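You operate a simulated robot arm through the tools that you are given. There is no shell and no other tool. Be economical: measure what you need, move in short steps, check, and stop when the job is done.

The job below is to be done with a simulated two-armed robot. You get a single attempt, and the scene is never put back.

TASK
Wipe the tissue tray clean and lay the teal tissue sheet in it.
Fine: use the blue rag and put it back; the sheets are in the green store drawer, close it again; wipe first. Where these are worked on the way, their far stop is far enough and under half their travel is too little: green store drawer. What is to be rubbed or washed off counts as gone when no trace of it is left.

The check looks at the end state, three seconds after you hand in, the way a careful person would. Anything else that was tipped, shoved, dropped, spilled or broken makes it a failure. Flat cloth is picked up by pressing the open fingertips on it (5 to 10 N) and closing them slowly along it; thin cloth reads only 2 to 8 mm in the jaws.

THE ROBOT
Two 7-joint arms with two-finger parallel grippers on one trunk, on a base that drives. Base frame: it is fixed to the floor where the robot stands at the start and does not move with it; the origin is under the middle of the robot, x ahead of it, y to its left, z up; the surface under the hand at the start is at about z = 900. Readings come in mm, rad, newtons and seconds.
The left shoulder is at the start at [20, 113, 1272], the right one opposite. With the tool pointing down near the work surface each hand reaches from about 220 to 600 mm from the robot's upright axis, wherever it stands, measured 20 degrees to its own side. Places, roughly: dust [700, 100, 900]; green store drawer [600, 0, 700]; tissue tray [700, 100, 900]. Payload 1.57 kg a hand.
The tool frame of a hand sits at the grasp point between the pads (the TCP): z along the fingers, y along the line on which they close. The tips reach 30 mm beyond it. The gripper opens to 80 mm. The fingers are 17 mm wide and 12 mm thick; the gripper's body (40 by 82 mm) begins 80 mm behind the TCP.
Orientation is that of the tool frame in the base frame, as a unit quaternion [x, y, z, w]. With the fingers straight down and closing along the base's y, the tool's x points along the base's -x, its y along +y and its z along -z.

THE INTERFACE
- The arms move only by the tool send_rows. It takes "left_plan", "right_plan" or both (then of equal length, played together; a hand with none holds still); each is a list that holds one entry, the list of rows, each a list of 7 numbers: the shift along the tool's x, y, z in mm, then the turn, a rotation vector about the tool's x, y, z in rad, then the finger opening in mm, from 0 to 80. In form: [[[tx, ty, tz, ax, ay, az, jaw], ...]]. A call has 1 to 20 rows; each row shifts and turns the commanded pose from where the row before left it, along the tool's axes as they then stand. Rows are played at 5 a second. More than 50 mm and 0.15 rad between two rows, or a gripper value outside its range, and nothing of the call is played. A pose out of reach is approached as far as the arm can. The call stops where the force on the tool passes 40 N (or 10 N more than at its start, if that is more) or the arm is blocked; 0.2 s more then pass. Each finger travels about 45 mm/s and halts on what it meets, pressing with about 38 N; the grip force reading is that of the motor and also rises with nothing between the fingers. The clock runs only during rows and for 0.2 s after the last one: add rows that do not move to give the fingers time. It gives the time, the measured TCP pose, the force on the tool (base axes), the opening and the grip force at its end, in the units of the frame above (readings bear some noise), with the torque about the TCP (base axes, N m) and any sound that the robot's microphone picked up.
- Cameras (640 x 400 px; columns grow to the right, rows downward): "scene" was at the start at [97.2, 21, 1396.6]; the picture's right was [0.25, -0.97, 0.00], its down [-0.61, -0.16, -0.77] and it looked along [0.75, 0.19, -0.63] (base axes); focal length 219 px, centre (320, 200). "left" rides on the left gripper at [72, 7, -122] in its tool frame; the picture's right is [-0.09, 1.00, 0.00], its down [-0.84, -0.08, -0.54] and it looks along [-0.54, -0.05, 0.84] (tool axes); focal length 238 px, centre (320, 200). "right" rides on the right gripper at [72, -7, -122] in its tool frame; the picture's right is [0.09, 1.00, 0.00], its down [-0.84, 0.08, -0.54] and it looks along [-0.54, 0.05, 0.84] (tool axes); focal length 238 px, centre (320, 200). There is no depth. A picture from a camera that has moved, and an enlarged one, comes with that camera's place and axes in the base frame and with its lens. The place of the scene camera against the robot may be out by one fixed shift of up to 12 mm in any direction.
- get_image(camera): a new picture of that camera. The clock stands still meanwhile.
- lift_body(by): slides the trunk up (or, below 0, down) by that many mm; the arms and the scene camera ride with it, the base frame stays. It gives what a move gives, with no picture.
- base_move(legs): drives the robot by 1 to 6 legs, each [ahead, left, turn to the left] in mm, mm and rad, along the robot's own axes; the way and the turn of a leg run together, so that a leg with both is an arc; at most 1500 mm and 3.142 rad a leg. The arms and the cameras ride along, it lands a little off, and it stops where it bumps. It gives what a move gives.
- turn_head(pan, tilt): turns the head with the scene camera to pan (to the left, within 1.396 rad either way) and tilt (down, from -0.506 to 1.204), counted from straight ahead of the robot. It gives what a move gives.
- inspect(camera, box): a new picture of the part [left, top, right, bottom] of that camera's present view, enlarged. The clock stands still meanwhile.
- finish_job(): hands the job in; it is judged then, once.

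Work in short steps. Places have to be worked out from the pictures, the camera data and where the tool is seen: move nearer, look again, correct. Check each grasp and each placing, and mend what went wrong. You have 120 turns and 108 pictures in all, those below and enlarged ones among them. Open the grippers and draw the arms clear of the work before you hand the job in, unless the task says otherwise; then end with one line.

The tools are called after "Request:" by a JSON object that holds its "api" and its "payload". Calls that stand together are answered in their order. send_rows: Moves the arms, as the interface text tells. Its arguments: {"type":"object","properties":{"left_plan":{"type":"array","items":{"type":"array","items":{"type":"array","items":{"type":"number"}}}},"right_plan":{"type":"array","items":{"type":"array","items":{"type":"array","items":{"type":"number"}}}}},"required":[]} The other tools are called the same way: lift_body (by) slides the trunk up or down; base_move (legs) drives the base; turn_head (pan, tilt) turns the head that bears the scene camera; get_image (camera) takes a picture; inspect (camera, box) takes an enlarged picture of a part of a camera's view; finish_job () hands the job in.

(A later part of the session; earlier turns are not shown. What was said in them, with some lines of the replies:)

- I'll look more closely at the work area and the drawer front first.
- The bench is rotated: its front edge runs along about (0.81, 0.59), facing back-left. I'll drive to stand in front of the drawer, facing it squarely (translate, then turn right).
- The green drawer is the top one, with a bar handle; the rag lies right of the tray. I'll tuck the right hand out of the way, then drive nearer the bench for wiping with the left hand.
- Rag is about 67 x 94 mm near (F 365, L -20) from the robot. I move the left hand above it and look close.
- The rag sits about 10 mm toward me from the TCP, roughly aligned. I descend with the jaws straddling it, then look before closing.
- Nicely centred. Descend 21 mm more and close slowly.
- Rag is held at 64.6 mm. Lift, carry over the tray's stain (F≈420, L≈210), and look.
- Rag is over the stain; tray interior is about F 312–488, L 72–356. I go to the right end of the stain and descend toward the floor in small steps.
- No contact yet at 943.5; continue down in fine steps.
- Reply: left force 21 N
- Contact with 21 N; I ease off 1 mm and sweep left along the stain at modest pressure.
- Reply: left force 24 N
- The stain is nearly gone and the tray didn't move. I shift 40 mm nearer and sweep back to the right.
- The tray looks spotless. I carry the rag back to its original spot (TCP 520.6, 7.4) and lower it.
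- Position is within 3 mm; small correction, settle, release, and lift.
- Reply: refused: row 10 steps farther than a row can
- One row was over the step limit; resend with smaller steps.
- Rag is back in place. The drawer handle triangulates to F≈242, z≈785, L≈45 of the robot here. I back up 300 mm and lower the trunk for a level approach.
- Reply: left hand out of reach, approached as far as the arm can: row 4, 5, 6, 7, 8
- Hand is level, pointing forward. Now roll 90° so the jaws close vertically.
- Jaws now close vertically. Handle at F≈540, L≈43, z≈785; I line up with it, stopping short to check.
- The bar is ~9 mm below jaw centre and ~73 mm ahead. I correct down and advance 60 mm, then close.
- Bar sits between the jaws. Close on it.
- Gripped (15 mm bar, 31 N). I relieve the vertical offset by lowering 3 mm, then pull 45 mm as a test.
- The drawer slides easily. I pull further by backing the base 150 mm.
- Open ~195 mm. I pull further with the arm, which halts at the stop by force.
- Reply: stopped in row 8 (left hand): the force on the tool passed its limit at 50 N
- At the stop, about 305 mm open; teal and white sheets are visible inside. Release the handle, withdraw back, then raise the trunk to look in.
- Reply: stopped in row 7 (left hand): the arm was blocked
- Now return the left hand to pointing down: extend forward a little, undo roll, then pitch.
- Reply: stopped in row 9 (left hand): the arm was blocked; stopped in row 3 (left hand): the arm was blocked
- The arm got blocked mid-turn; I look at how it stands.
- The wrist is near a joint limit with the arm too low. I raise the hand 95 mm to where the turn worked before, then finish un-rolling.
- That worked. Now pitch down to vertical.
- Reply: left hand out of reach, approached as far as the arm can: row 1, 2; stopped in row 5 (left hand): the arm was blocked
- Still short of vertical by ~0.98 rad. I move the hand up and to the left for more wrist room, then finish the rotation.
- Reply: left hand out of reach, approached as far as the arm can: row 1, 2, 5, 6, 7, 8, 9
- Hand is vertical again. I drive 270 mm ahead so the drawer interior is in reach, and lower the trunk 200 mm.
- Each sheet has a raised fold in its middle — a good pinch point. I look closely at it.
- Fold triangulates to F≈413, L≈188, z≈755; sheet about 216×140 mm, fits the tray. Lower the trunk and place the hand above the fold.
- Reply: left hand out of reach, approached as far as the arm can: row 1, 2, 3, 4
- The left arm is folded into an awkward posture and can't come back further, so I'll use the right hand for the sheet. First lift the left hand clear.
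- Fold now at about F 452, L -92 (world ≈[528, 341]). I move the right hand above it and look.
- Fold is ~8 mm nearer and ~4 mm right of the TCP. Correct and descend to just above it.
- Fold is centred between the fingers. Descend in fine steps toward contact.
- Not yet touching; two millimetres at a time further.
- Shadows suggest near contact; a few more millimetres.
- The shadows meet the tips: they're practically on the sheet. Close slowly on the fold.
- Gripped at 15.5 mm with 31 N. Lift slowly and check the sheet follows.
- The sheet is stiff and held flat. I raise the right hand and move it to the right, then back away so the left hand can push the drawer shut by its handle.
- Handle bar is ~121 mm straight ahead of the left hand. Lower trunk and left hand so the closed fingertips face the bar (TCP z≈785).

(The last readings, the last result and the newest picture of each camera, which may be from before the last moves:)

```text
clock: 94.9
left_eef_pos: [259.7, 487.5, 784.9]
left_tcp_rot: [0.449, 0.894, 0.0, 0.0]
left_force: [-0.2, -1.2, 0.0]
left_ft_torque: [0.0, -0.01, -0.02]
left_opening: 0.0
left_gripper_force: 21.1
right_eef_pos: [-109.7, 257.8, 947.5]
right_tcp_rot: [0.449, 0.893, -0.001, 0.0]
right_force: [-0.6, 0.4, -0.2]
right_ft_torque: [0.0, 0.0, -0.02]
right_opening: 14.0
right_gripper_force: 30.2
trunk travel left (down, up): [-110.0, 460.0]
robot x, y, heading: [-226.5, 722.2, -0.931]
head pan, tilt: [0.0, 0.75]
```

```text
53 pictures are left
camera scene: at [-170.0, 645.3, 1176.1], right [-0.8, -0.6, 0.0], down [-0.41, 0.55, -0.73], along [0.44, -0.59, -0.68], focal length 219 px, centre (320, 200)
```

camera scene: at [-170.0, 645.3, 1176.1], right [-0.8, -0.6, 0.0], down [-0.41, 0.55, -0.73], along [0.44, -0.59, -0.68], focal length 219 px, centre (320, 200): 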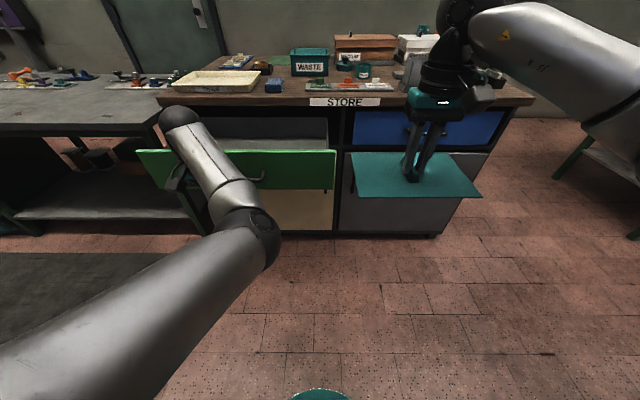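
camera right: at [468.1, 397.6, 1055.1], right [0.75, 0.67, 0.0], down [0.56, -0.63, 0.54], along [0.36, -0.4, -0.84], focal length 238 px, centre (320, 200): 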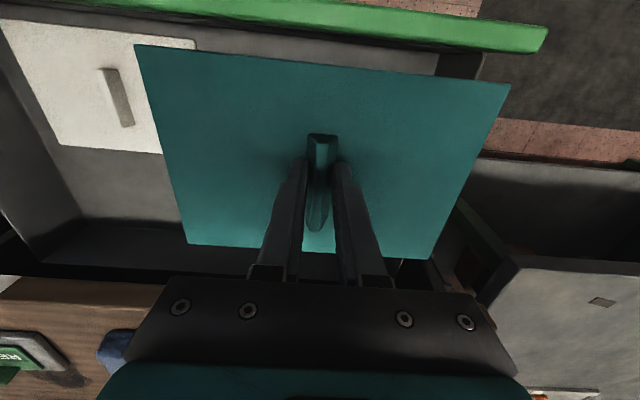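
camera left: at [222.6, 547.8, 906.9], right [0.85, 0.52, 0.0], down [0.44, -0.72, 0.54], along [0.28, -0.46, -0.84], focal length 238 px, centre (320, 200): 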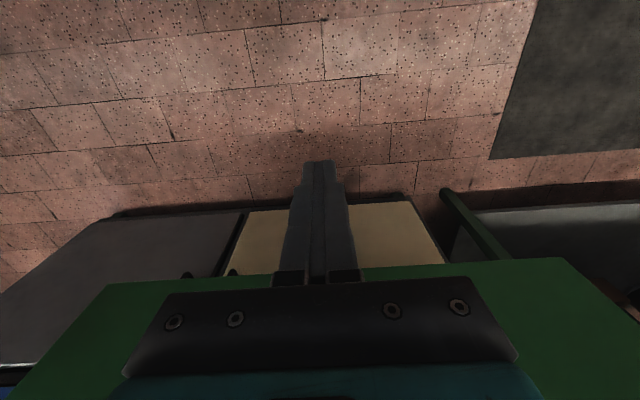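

Hand in front of the bar. Drive forward 250 mm: contact after ~105 mm, then pushing the drawer.

Request:
{"api": "base_move", "payload": {"legs": [[250, 0, 0]]}}

Request:
{"api": "get_image", "payload": {"camera": "scene"}}

Request:
{"api": "get_image", "payload": {"camera": "left"}}

```text
clock: 96.7
left_eef_pos: [406.3, 288.0, 785.2]
left_tcp_rot: [0.449, 0.894, 0.0, 0.0]
left_force: [0.3, -0.4, -0.4]
left_ft_torque: [0.0, -0.03, 0.0]
left_opening: 0.0
left_gripper_force: 21.2
right_eef_pos: [34.3, 60.1, 948.6]
right_tcp_rot: [0.45, 0.893, 0.0, -0.001]
right_force: [0.0, -0.5, 0.3]
right_ft_torque: [-0.01, -0.02, 0.0]
right_opening: 13.6
right_gripper_force: 30.0
trunk travel left (down, up): [-110.0, 460.0]
robot x, y, heading: [-79.3, 526.6, -0.934]
head pan, tilt: [0.0, 0.75]
```

```text
52 pictures are left
camera scene: at [-23.7, 447.6, 1176.0], right [-0.8, -0.6, 0.0], down [-0.41, 0.55, -0.73], along [0.44, -0.59, -0.68], focal length 219 px, centre (320, 200)
```

scene: 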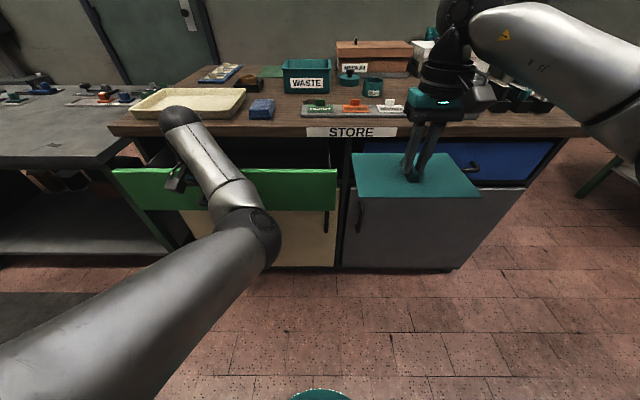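

```text
51 pictures are left
camera left: at [368.8, 349.6, 907.2], right [0.85, 0.52, 0.0], down [0.44, -0.72, 0.54], along [0.28, -0.46, -0.84], focal length 238 px, centre (320, 200)
```

left: 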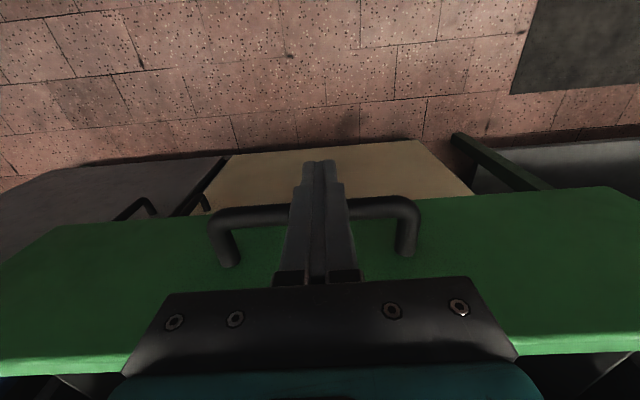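

Pushing well; ~165 mm remains. Drive 135 mm more.

Request:
{"api": "base_move", "payload": {"legs": [[135, 0, 0]]}}

Request:
{"api": "get_image", "payload": {"camera": "scene"}}

Request:
{"api": "get_image", "payload": {"camera": "left"}}

```text
clock: 98.0
left_eef_pos: [485.2, 182.4, 787.0]
left_tcp_rot: [0.449, 0.894, 0.0, 0.0]
left_force: [0.8, 0.3, -0.1]
left_ft_torque: [0.0, 0.01, 0.0]
left_opening: 0.0
left_gripper_force: 21.1
right_eef_pos: [114.9, -45.8, 947.5]
right_tcp_rot: [0.449, 0.894, 0.0, -0.001]
right_force: [0.6, 0.0, -0.4]
right_ft_torque: [0.02, -0.02, 0.01]
right_opening: 13.2
right_gripper_force: 29.8
trunk travel left (down, up): [-110.0, 460.0]
robot x, y, heading: [-8.1, 417.3, -0.93]
head pan, tilt: [0.0, 0.75]
```

```text
50 pictures are left
camera scene: at [55.2, 341.3, 1176.0], right [-0.8, -0.6, 0.0], down [-0.41, 0.55, -0.73], along [0.44, -0.59, -0.68], focal length 219 px, centre (320, 200)
```

scene: 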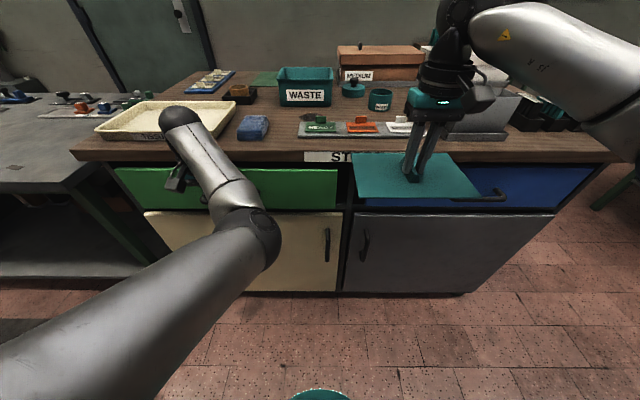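

```text
49 pictures are left
camera left: at [447.8, 243.7, 907.2], right [0.85, 0.52, 0.0], down [0.44, -0.72, 0.54], along [0.28, -0.46, -0.84], focal length 238 px, centre (320, 200)
```

left: 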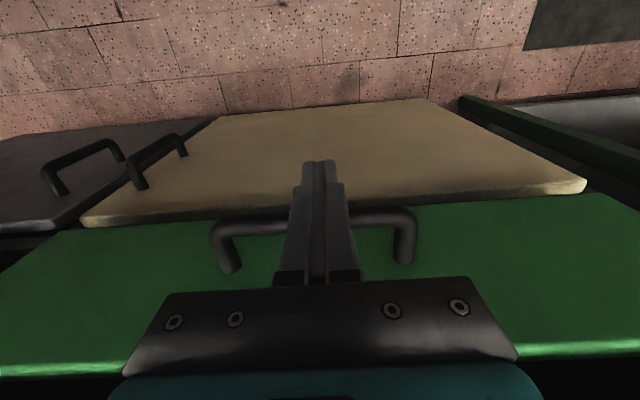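

About 35 mm remains. I push with the arm in small steps, force-guarded.

Request:
{"api": "send_rows", "payload": {"left_plan": [[[-8, 0, 0, 0, 0, 0, 0], [-8, 0, 0, 0, 0, 0, 0], [-8, 0, 0, 0, 0, 0, 0], [0, 0, 0, 0, 0, 0, 0]]]}}

Request:
{"api": "inspect", "payload": {"camera": "scene", "box": [80, 80, 360, 300]}}

```text
clock: 99.0
left_eef_pos: [500.7, 162.2, 786.4]
left_tcp_rot: [0.449, 0.893, 0.0, 0.001]
left_force: [0.4, -1.3, 0.6]
left_ft_torque: [-0.04, 0.02, -0.01]
left_opening: 0.1
left_gripper_force: 21.2
right_eef_pos: [114.7, -46.0, 948.0]
right_tcp_rot: [0.449, 0.893, 0.0, 0.0]
right_force: [-0.5, 0.1, 0.3]
right_ft_torque: [0.03, 0.0, -0.01]
right_opening: 13.1
right_gripper_force: 29.5
trunk travel left (down, up): [-110.0, 460.0]
robot x, y, heading: [-2.5, 414.6, -0.933]
head pan, tilt: [0.0, 0.75]
```

```text
1.82 times, centred on (220, 190) of scene
camera zoom: at [55.1, 341.5, 1176.0], right [-0.8, -0.6, 0.0], down [-0.41, 0.55, -0.73], along [0.44, -0.59, -0.68], focal length 398 px, centre (502, 218)
```

zoom: 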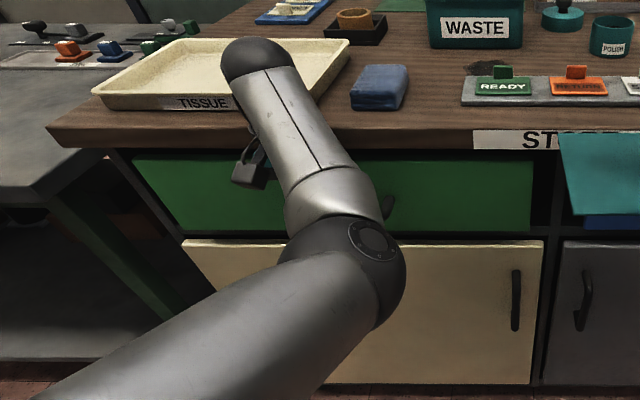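

Almost shut, ~8 mm to go. Continue in 3 mm steps until the stop pushes back.

Request:
{"api": "send_rows", "payload": {"left_plan": [[[-3, 0, 0, 0, 0, 0, 0], [-3, 0, 0, 0, 0, 0, 0], [-3, 0, 0, 0, 0, 0, 0], [-3, 0, 0, 0, 0, 0, 0], [-3, 0, 0, 0, 0, 0, 0], [0, 0, 0, 0, 0, 0, 0]]]}}

Request:
{"api": "get_image", "payload": {"camera": "left"}}

```text
clock: 100.3
left_eef_pos: [504.3, 157.8, 784.1]
left_tcp_rot: [0.447, 0.894, 0.004, -0.011]
left_force: [-7.8, 10.0, 4.6]
left_ft_torque: [0.08, 0.09, -0.01]
left_opening: 0.3
left_gripper_force: 21.3
right_eef_pos: [114.6, -44.6, 947.1]
right_tcp_rot: [0.45, 0.893, 0.001, 0.0]
right_force: [0.3, 0.3, 0.4]
right_ft_torque: [-0.02, -0.01, 0.01]
right_opening: 12.9
right_gripper_force: 30.0
trunk travel left (down, up): [-110.0, 460.0]
robot x, y, heading: [-5.0, 412.9, -0.931]
head pan, tilt: [0.0, 0.75]
stopped in row 6 (left hand): the force on the tool passed its limit at 41 N (the readings are from after the stop); the commanded pose is now the measured one
```

```text
47 pictures are left
camera left: at [468.4, 217.0, 908.0], right [0.85, 0.52, 0.0], down [0.45, -0.72, 0.52], along [0.27, -0.45, -0.85], focal length 238 px, centre (320, 200)
```

left: 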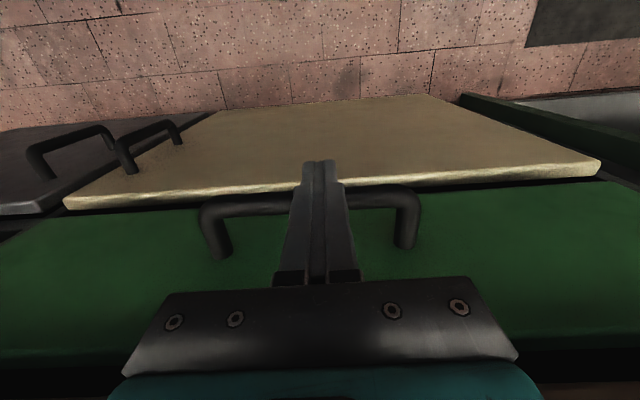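

Stop reached at the bar. Back off and view the drawer.

Request:
{"api": "base_move", "payload": {"legs": [[-200, 0, 0]]}}

Request:
{"api": "send_rows", "payload": {"left_plan": [[[0, 0, -40, 0, 0, 0, 0], [0, 0, -40, 0, 0, 0, 0], [0, 0, -40, 0, 0, 0, 0], [0, 0, -40, 0, 0, 0, 0], [0, 0, 0, 0, 0, 0, 0]]]}}

Request:
{"api": "get_image", "payload": {"camera": "left"}}

Request:
{"api": "get_image", "payload": {"camera": "scene"}}

```text
clock: 101.8
left_eef_pos: [388.4, 312.6, 784.3]
left_tcp_rot: [0.447, 0.895, 0.004, -0.008]
left_force: [0.0, 0.2, 0.0]
left_ft_torque: [-0.04, 0.02, -0.01]
left_opening: 0.1
left_gripper_force: 21.6
right_eef_pos: [-0.9, 111.6, 947.2]
right_tcp_rot: [0.449, 0.894, 0.0, -0.001]
right_force: [1.0, -0.1, -0.2]
right_ft_torque: [-0.02, -0.03, -0.04]
right_opening: 12.9
right_gripper_force: 29.4
trunk travel left (down, up): [-110.0, 460.0]
robot x, y, heading: [-122.2, 575.4, -0.93]
head pan, tilt: [0.0, 0.75]
```

```text
clock: 103.0
left_eef_pos: [390.7, 309.9, 944.3]
left_tcp_rot: [0.447, 0.895, 0.003, -0.009]
left_force: [-0.3, 0.4, -0.6]
left_ft_torque: [0.01, -0.01, 0.01]
left_opening: 0.1
left_gripper_force: 21.8
right_eef_pos: [-2.0, 111.6, 946.1]
right_tcp_rot: [0.449, 0.894, 0.0, 0.0]
right_force: [-0.5, -0.7, -0.1]
right_ft_torque: [-0.01, -0.02, -0.03]
right_opening: 12.4
right_gripper_force: 29.2
trunk travel left (down, up): [-110.0, 460.0]
robot x, y, heading: [-121.8, 570.2, -0.935]
head pan, tilt: [0.0, 0.75]
```

```text
46 pictures are left
camera left: at [355.6, 369.7, 1066.1], right [0.85, 0.52, 0.0], down [0.45, -0.72, 0.53], along [0.27, -0.45, -0.85], focal length 238 px, centre (320, 200)
```

left: 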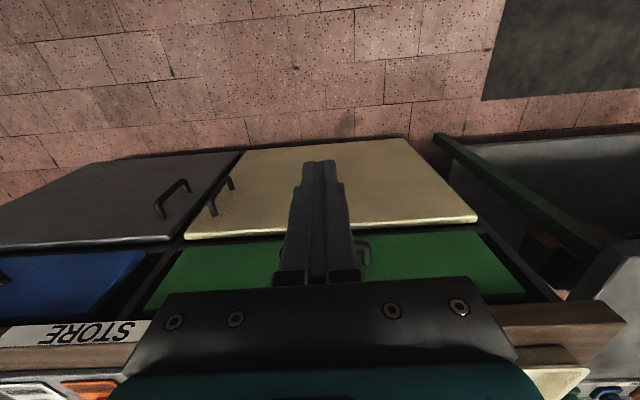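

```text
45 pictures are left
camera scene: at [-61.6, 498.6, 1176.0], right [-0.8, -0.6, 0.0], down [-0.41, 0.55, -0.73], along [0.44, -0.59, -0.68], focal length 219 px, centre (320, 200)
```

scene: 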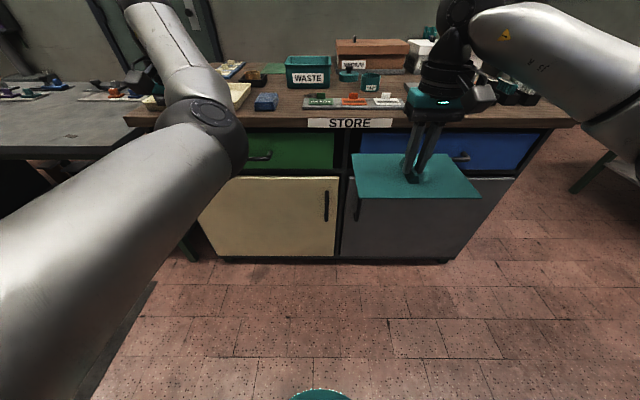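

The green drawer is flush shut. Raise the trunk and drive so the tray lies in reach of the right hand.

Request:
{"api": "lift_body", "payload": {"by": 215}}

Request:
{"api": "base_move", "payload": {"legs": [[0, 523, 0], [440, 0, 0]]}}

Request:
{"api": "get_image", "payload": {"camera": "scene"}}

Request:
{"api": "get_image", "payload": {"camera": "right"}}

```text
clock: 105.3
left_eef_pos: [390.4, 310.5, 1158.7]
left_tcp_rot: [0.447, 0.895, 0.002, -0.009]
left_force: [0.2, 0.1, -0.4]
left_ft_torque: [0.01, 0.02, 0.01]
left_opening: 0.1
left_gripper_force: 21.1
right_eef_pos: [-1.8, 112.0, 1162.4]
right_tcp_rot: [0.448, 0.894, 0.0, 0.0]
right_force: [-0.2, -0.7, 0.2]
right_ft_torque: [-0.03, 0.03, 0.05]
right_opening: 11.9
right_gripper_force: 29.9
trunk travel left (down, up): [-325.0, 245.0]
robot x, y, heading: [-120.2, 574.8, -0.927]
head pan, tilt: [0.0, 0.75]
```

```text
clock: 110.6
left_eef_pos: [1069.9, 286.7, 1157.5]
left_tcp_rot: [0.445, 0.896, 0.005, -0.009]
left_force: [0.0, 0.3, -0.5]
left_ft_torque: [0.0, -0.01, -0.04]
left_opening: 0.0
left_gripper_force: 21.6
right_eef_pos: [678.0, 84.6, 1162.4]
right_tcp_rot: [0.446, 0.895, 0.0, 0.001]
right_force: [0.0, 0.3, 0.8]
right_ft_torque: [0.06, 0.0, 0.01]
right_opening: 11.0
right_gripper_force: 29.1
trunk travel left (down, up): [-325.0, 245.0]
robot x, y, heading: [556.5, 545.7, -0.926]
head pan, tilt: [0.0, 0.75]
```

```text
44 pictures are left
camera scene: at [615.5, 471.6, 1391.0], right [-0.8, -0.6, 0.0], down [-0.41, 0.55, -0.73], along [0.44, -0.58, -0.68], focal length 219 px, centre (320, 200)
```

scene: 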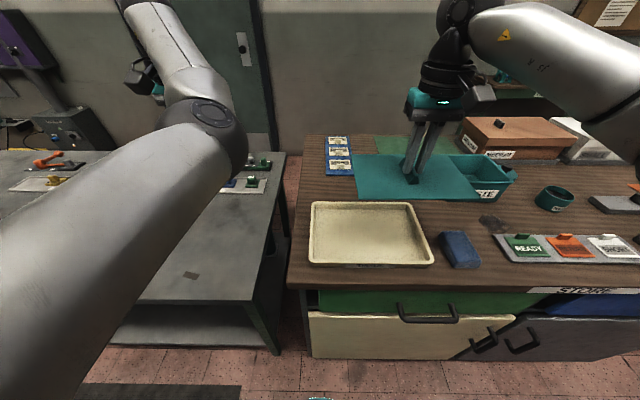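

```text
43 pictures are left
camera right: at [630.2, 138.5, 1283.4], right [0.74, 0.67, 0.0], down [0.57, -0.62, 0.54], along [0.37, -0.4, -0.84], focal length 238 px, centre (320, 200)
```

right: 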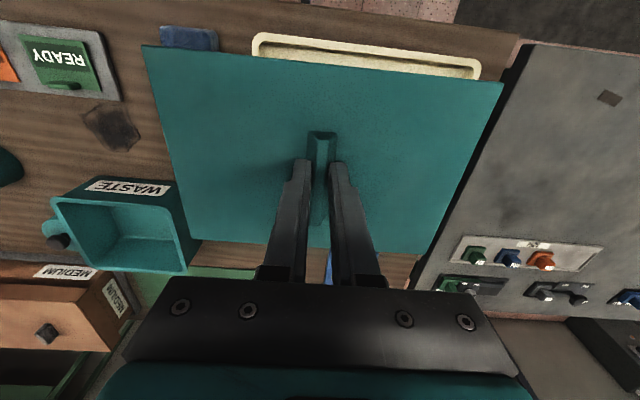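

Tray centre works out to about [741, 95]. I move the sheet over it (26 ahead, 57 left), descend to z≈1000, and check the margins.

Request:
{"api": "send_rows", "payload": {"right_plan": [[[-9, 19, 0, 0, 0, 0, 0], [-9, 19, 0, 0, 0, 0, 0], [-8, 19, 0, 0, 0, 0, 0], [0, 0, 40, 0, 0, 0, 0], [0, 0, 40, 0, 0, 0, 0], [0, 0, 40, 0, 0, 0, 0], [0, 0, 40, 0, 0, 0, 0], [0, 0, 0, 0, 0, 0, 0]]]}}

Request:
{"api": "get_image", "payload": {"camera": "scene"}}

Request:
{"api": "get_image", "payload": {"camera": "right"}}

```text
clock: 112.4
left_eef_pos: [1069.0, 285.3, 1158.5]
left_tcp_rot: [0.445, 0.895, 0.003, -0.009]
left_force: [0.4, -0.5, 0.0]
left_ft_torque: [0.01, -0.02, -0.01]
left_opening: 0.0
left_gripper_force: 21.4
right_eef_pos: [738.5, 96.6, 1000.1]
right_tcp_rot: [0.446, 0.895, 0.0, 0.0]
right_force: [-0.2, 0.5, 0.1]
right_ft_torque: [0.0, -0.01, -0.01]
right_opening: 10.6
right_gripper_force: 28.3
trunk travel left (down, up): [-325.0, 245.0]
robot x, y, heading: [552.7, 548.6, -0.929]
head pan, tilt: [0.0, 0.75]
```

```text
42 pictures are left
camera scene: at [615.1, 472.1, 1391.1], right [-0.8, -0.6, 0.0], down [-0.41, 0.54, -0.73], along [0.44, -0.58, -0.68], focal length 219 px, centre (320, 200)
```

scene: 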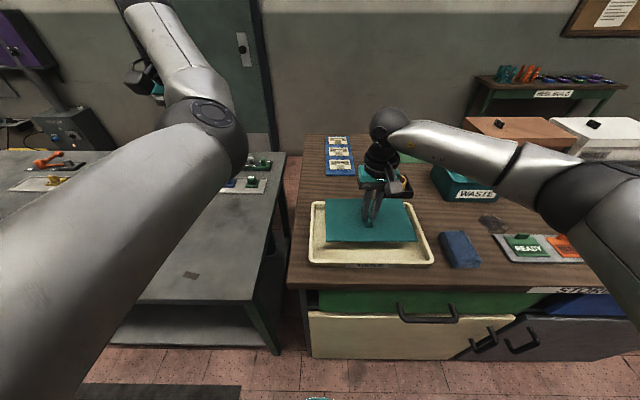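

```text
41 pictures are left
camera right: at [690.4, 150.8, 1122.3], right [0.74, 0.67, 0.0], down [0.57, -0.62, 0.54], along [0.37, -0.4, -0.84], focal length 238 px, centre (320, 200)
```

right: 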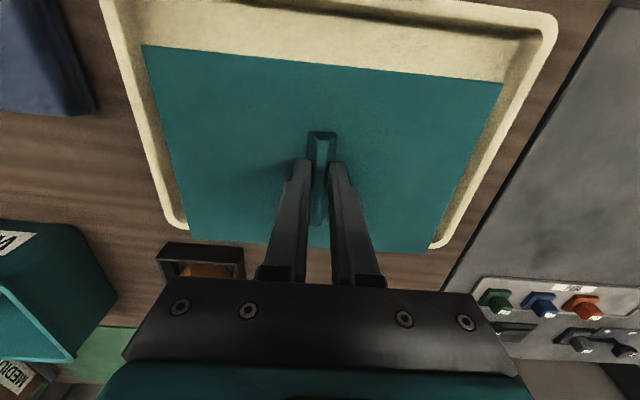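

Margins check out: sheet and tray centres agree within ~3 mm. Descend to just above the tray floor.

Request:
{"api": "send_rows", "payload": {"right_plan": [[[3, 1, 20, 0, 0, 0, 0], [0, 0, 20, 0, 0, 0, 0], [0, 0, 12, 0, 0, 0, 0], [0, 0, 4, 0, 0, 0, 0], [0, 0, 2, 0, 0, 0, 0], [0, 0, 2, 0, 0, 0, 0], [0, 0, 0, 0, 0, 0, 0]]]}}

Request:
{"api": "get_image", "payload": {"camera": "right"}}

Request:
{"api": "inspect", "payload": {"camera": "scene", "box": [290, 170, 460, 290]}}

```text
clock: 113.7
left_eef_pos: [1069.0, 286.6, 1159.2]
left_tcp_rot: [0.445, 0.896, 0.003, -0.008]
left_force: [-0.1, 0.0, -0.7]
left_ft_torque: [0.01, 0.0, -0.03]
left_opening: 0.0
left_gripper_force: 22.1
right_eef_pos: [741.3, 100.2, 950.8]
right_tcp_rot: [0.447, 0.895, 0.0, 0.007]
right_force: [-4.7, 3.9, 12.3]
right_ft_torque: [0.17, 0.21, 0.02]
right_opening: 10.6
right_gripper_force: 28.7
trunk travel left (down, up): [-325.0, 245.0]
robot x, y, heading: [553.4, 550.4, -0.927]
head pan, tilt: [0.0, 0.75]
stopped in row 6 (right hand): the force on the tool passed its limit at 43 N (the readings are from after the stop); the commanded pose is now the measured one
```

```text
40 pictures are left
camera right: at [690.9, 154.5, 1070.9], right [0.74, 0.67, 0.0], down [0.56, -0.62, 0.55], along [0.37, -0.41, -0.83], focal length 238 px, centre (320, 200)
```

right: 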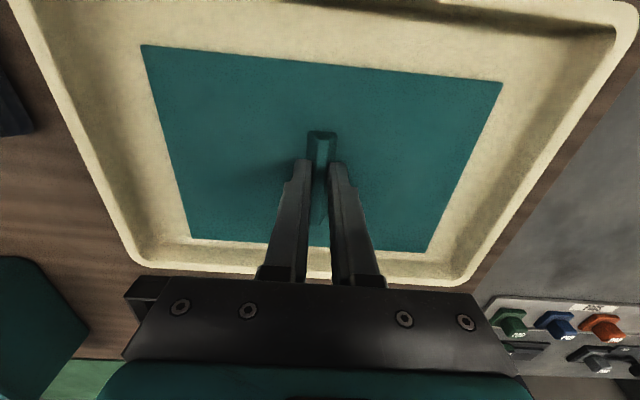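

```text
3.33 times, centred on (375, 230) of scene
camera zoom: at [614.2, 473.0, 1391.0], right [-0.8, -0.6, 0.0], down [-0.41, 0.54, -0.73], along [0.44, -0.58, -0.68], focal length 729 px, centre (137, 100)
```

zoom: 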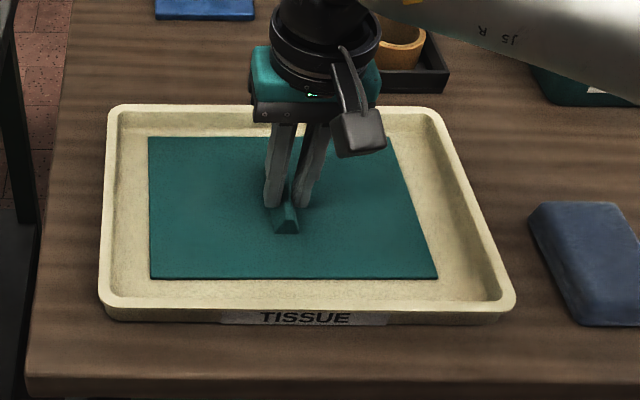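

The sheet has met the tray floor, well inside the rim. Open slowly and lift straight up.

Request:
{"api": "send_rows", "payload": {"right_plan": [[[0, 0, -0.5, 0, 0, 0, 12], [0, 0, 0, 0, 0, 0, 20], [0, 0, 0, 0, 0, 0, 30], [0, 0, 0, 0, 0, 0, 40], [0, 0, 0, 0, 0, 0, 45], [0, 0, 0, 0, 0, 0, 45], [0, 0, -20, 0, 0, 0, 45], [0, 0, -40, 0, 0, 0, 45], [0, 0, -40, 0, 0, 0, 45], [0, 0, -40, 0, 0, 0, 45], [0, 0, 0, 0, 0, 0, 45]]]}}

Request:
{"api": "get_image", "payload": {"camera": "right"}}

Request:
{"api": "inspect", "payload": {"camera": "scene", "box": [290, 170, 460, 290]}}

```text
clock: 116.1
left_eef_pos: [1068.9, 285.6, 1158.0]
left_tcp_rot: [0.445, 0.896, 0.002, -0.009]
left_force: [-0.8, -0.1, 0.5]
left_ft_torque: [0.04, 0.01, 0.0]
left_opening: 0.0
left_gripper_force: 21.2
right_eef_pos: [738.7, 98.4, 1090.4]
right_tcp_rot: [0.447, 0.894, -0.001, 0.004]
right_force: [0.4, 0.2, 0.0]
right_ft_torque: [0.01, -0.02, 0.02]
right_opening: 45.0
right_gripper_force: 0.0
trunk travel left (down, up): [-325.0, 245.0]
robot x, y, heading: [556.4, 551.1, -0.923]
head pan, tilt: [0.0, 0.75]
```

```text
38 pictures are left
camera right: at [690.4, 152.7, 1210.8], right [0.74, 0.67, 0.0], down [0.56, -0.62, 0.55], along [0.37, -0.41, -0.84], focal length 238 px, centre (320, 200)
```

right: 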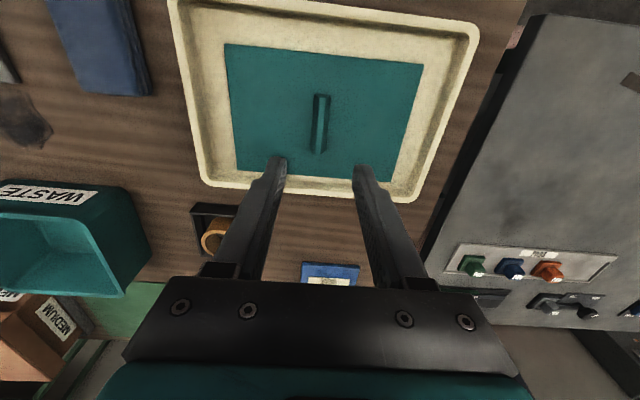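

```text
3.33 times, centred on (375, 230) of scene
camera zoom: at [615.0, 471.9, 1391.0], right [-0.8, -0.6, 0.0], down [-0.41, 0.54, -0.73], along [0.44, -0.58, -0.68], focal length 729 px, centre (137, 100)
```

zoom: 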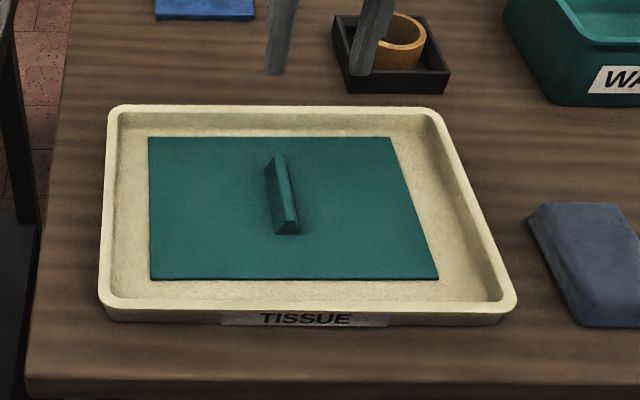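

The sheet lies flat and centred. Open both grippers, raise, back away, and take a last look.

Request:
{"api": "send_rows", "payload": {"left_plan": [[[0, 0, 0, 0, 0, 0, 40], [0, 0, 0, 0, 0, 0, 60], [0, 0, 0, 0, 0, 0, 60], [0, 0, 0, 0, 0, 0, 60]]], "right_plan": [[[0, 0, -40, 0, 0, 0, 60], [0, 0, -30, 0, 0, 0, 70], [0, 0, 0, 0, 0, 0, 70], [0, 0, 0, 0, 0, 0, 70]]]}}

Request:
{"api": "base_move", "payload": {"legs": [[-450, 0, 0], [0, -250, 0]]}}

Request:
{"api": "get_image", "payload": {"camera": "scene"}}

Request:
{"api": "inspect", "payload": {"camera": "scene", "box": [200, 100, 480, 290]}}

```text
clock: 117.1
left_eef_pos: [1069.3, 287.8, 1157.7]
left_tcp_rot: [0.445, 0.896, 0.003, -0.01]
left_force: [0.1, 0.0, 0.1]
left_ft_torque: [0.03, -0.01, -0.02]
left_opening: 60.1
left_gripper_force: 0.1
right_eef_pos: [739.2, 99.7, 1160.3]
right_tcp_rot: [0.447, 0.894, -0.001, 0.005]
right_force: [0.0, 0.1, -0.3]
right_ft_torque: [0.01, 0.01, 0.0]
right_opening: 70.2
right_gripper_force: 0.0
trunk travel left (down, up): [-325.0, 245.0]
robot x, y, heading: [555.6, 546.9, -0.922]
head pan, tilt: [0.0, 0.75]
```

```text
clock: 121.2
left_eef_pos: [596.2, 494.2, 1158.1]
left_tcp_rot: [0.447, 0.894, 0.003, -0.01]
left_force: [0.1, -0.3, 0.1]
left_ft_torque: [0.02, -0.07, 0.0]
left_opening: 60.1
left_gripper_force: 0.1
right_eef_pos: [263.2, 309.8, 1158.8]
right_tcp_rot: [0.45, 0.893, 0.001, 0.005]
right_force: [-0.1, -0.2, 0.3]
right_ft_torque: [0.01, -0.05, 0.01]
right_opening: 70.1
right_gripper_force: 0.0
trunk travel left (down, up): [-325.0, 245.0]
robot x, y, heading: [83.9, 761.2, -0.935]
head pan, tilt: [0.0, 0.75]
```

```text
36 pictures are left
camera scene: at [143.4, 684.4, 1391.0], right [-0.8, -0.6, 0.0], down [-0.41, 0.55, -0.73], along [0.44, -0.59, -0.68], focal length 219 px, centre (320, 200)
```

scene: 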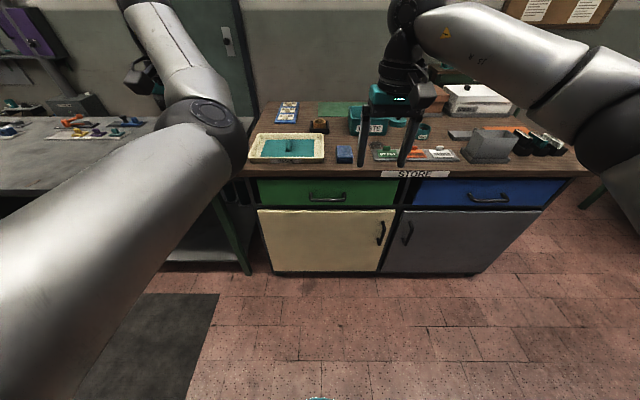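

```text
2.11 times, centred on (340, 195) of scene
camera zoom: at [143.4, 684.4, 1391.0], right [-0.8, -0.6, 0.0], down [-0.41, 0.55, -0.73], along [0.44, -0.59, -0.68], focal length 460 px, centre (278, 210)
```

zoom: 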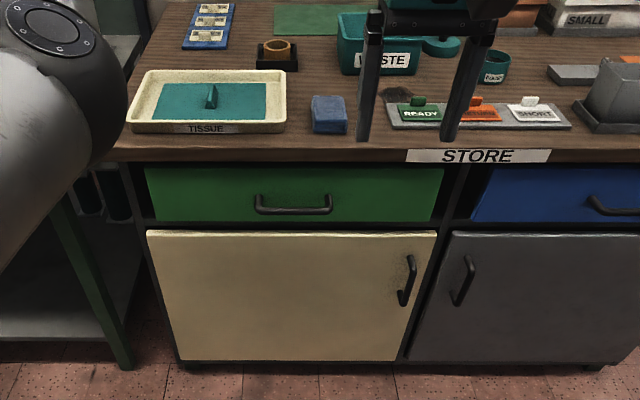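

The tray is clean with the teal sheet in it, the rag is back in its place, the drawer is flush shut, and nothing else has moved. Handing in.

Request:
{"api": "finish_job", "payload": {}}

```text
The job is handed in.
```

I wiped the tissue tray clean with the blue rag and put the rag back. The teal sheet now lies flat in the tray, the green store drawer is closed, and both arms are clear with open grippers.
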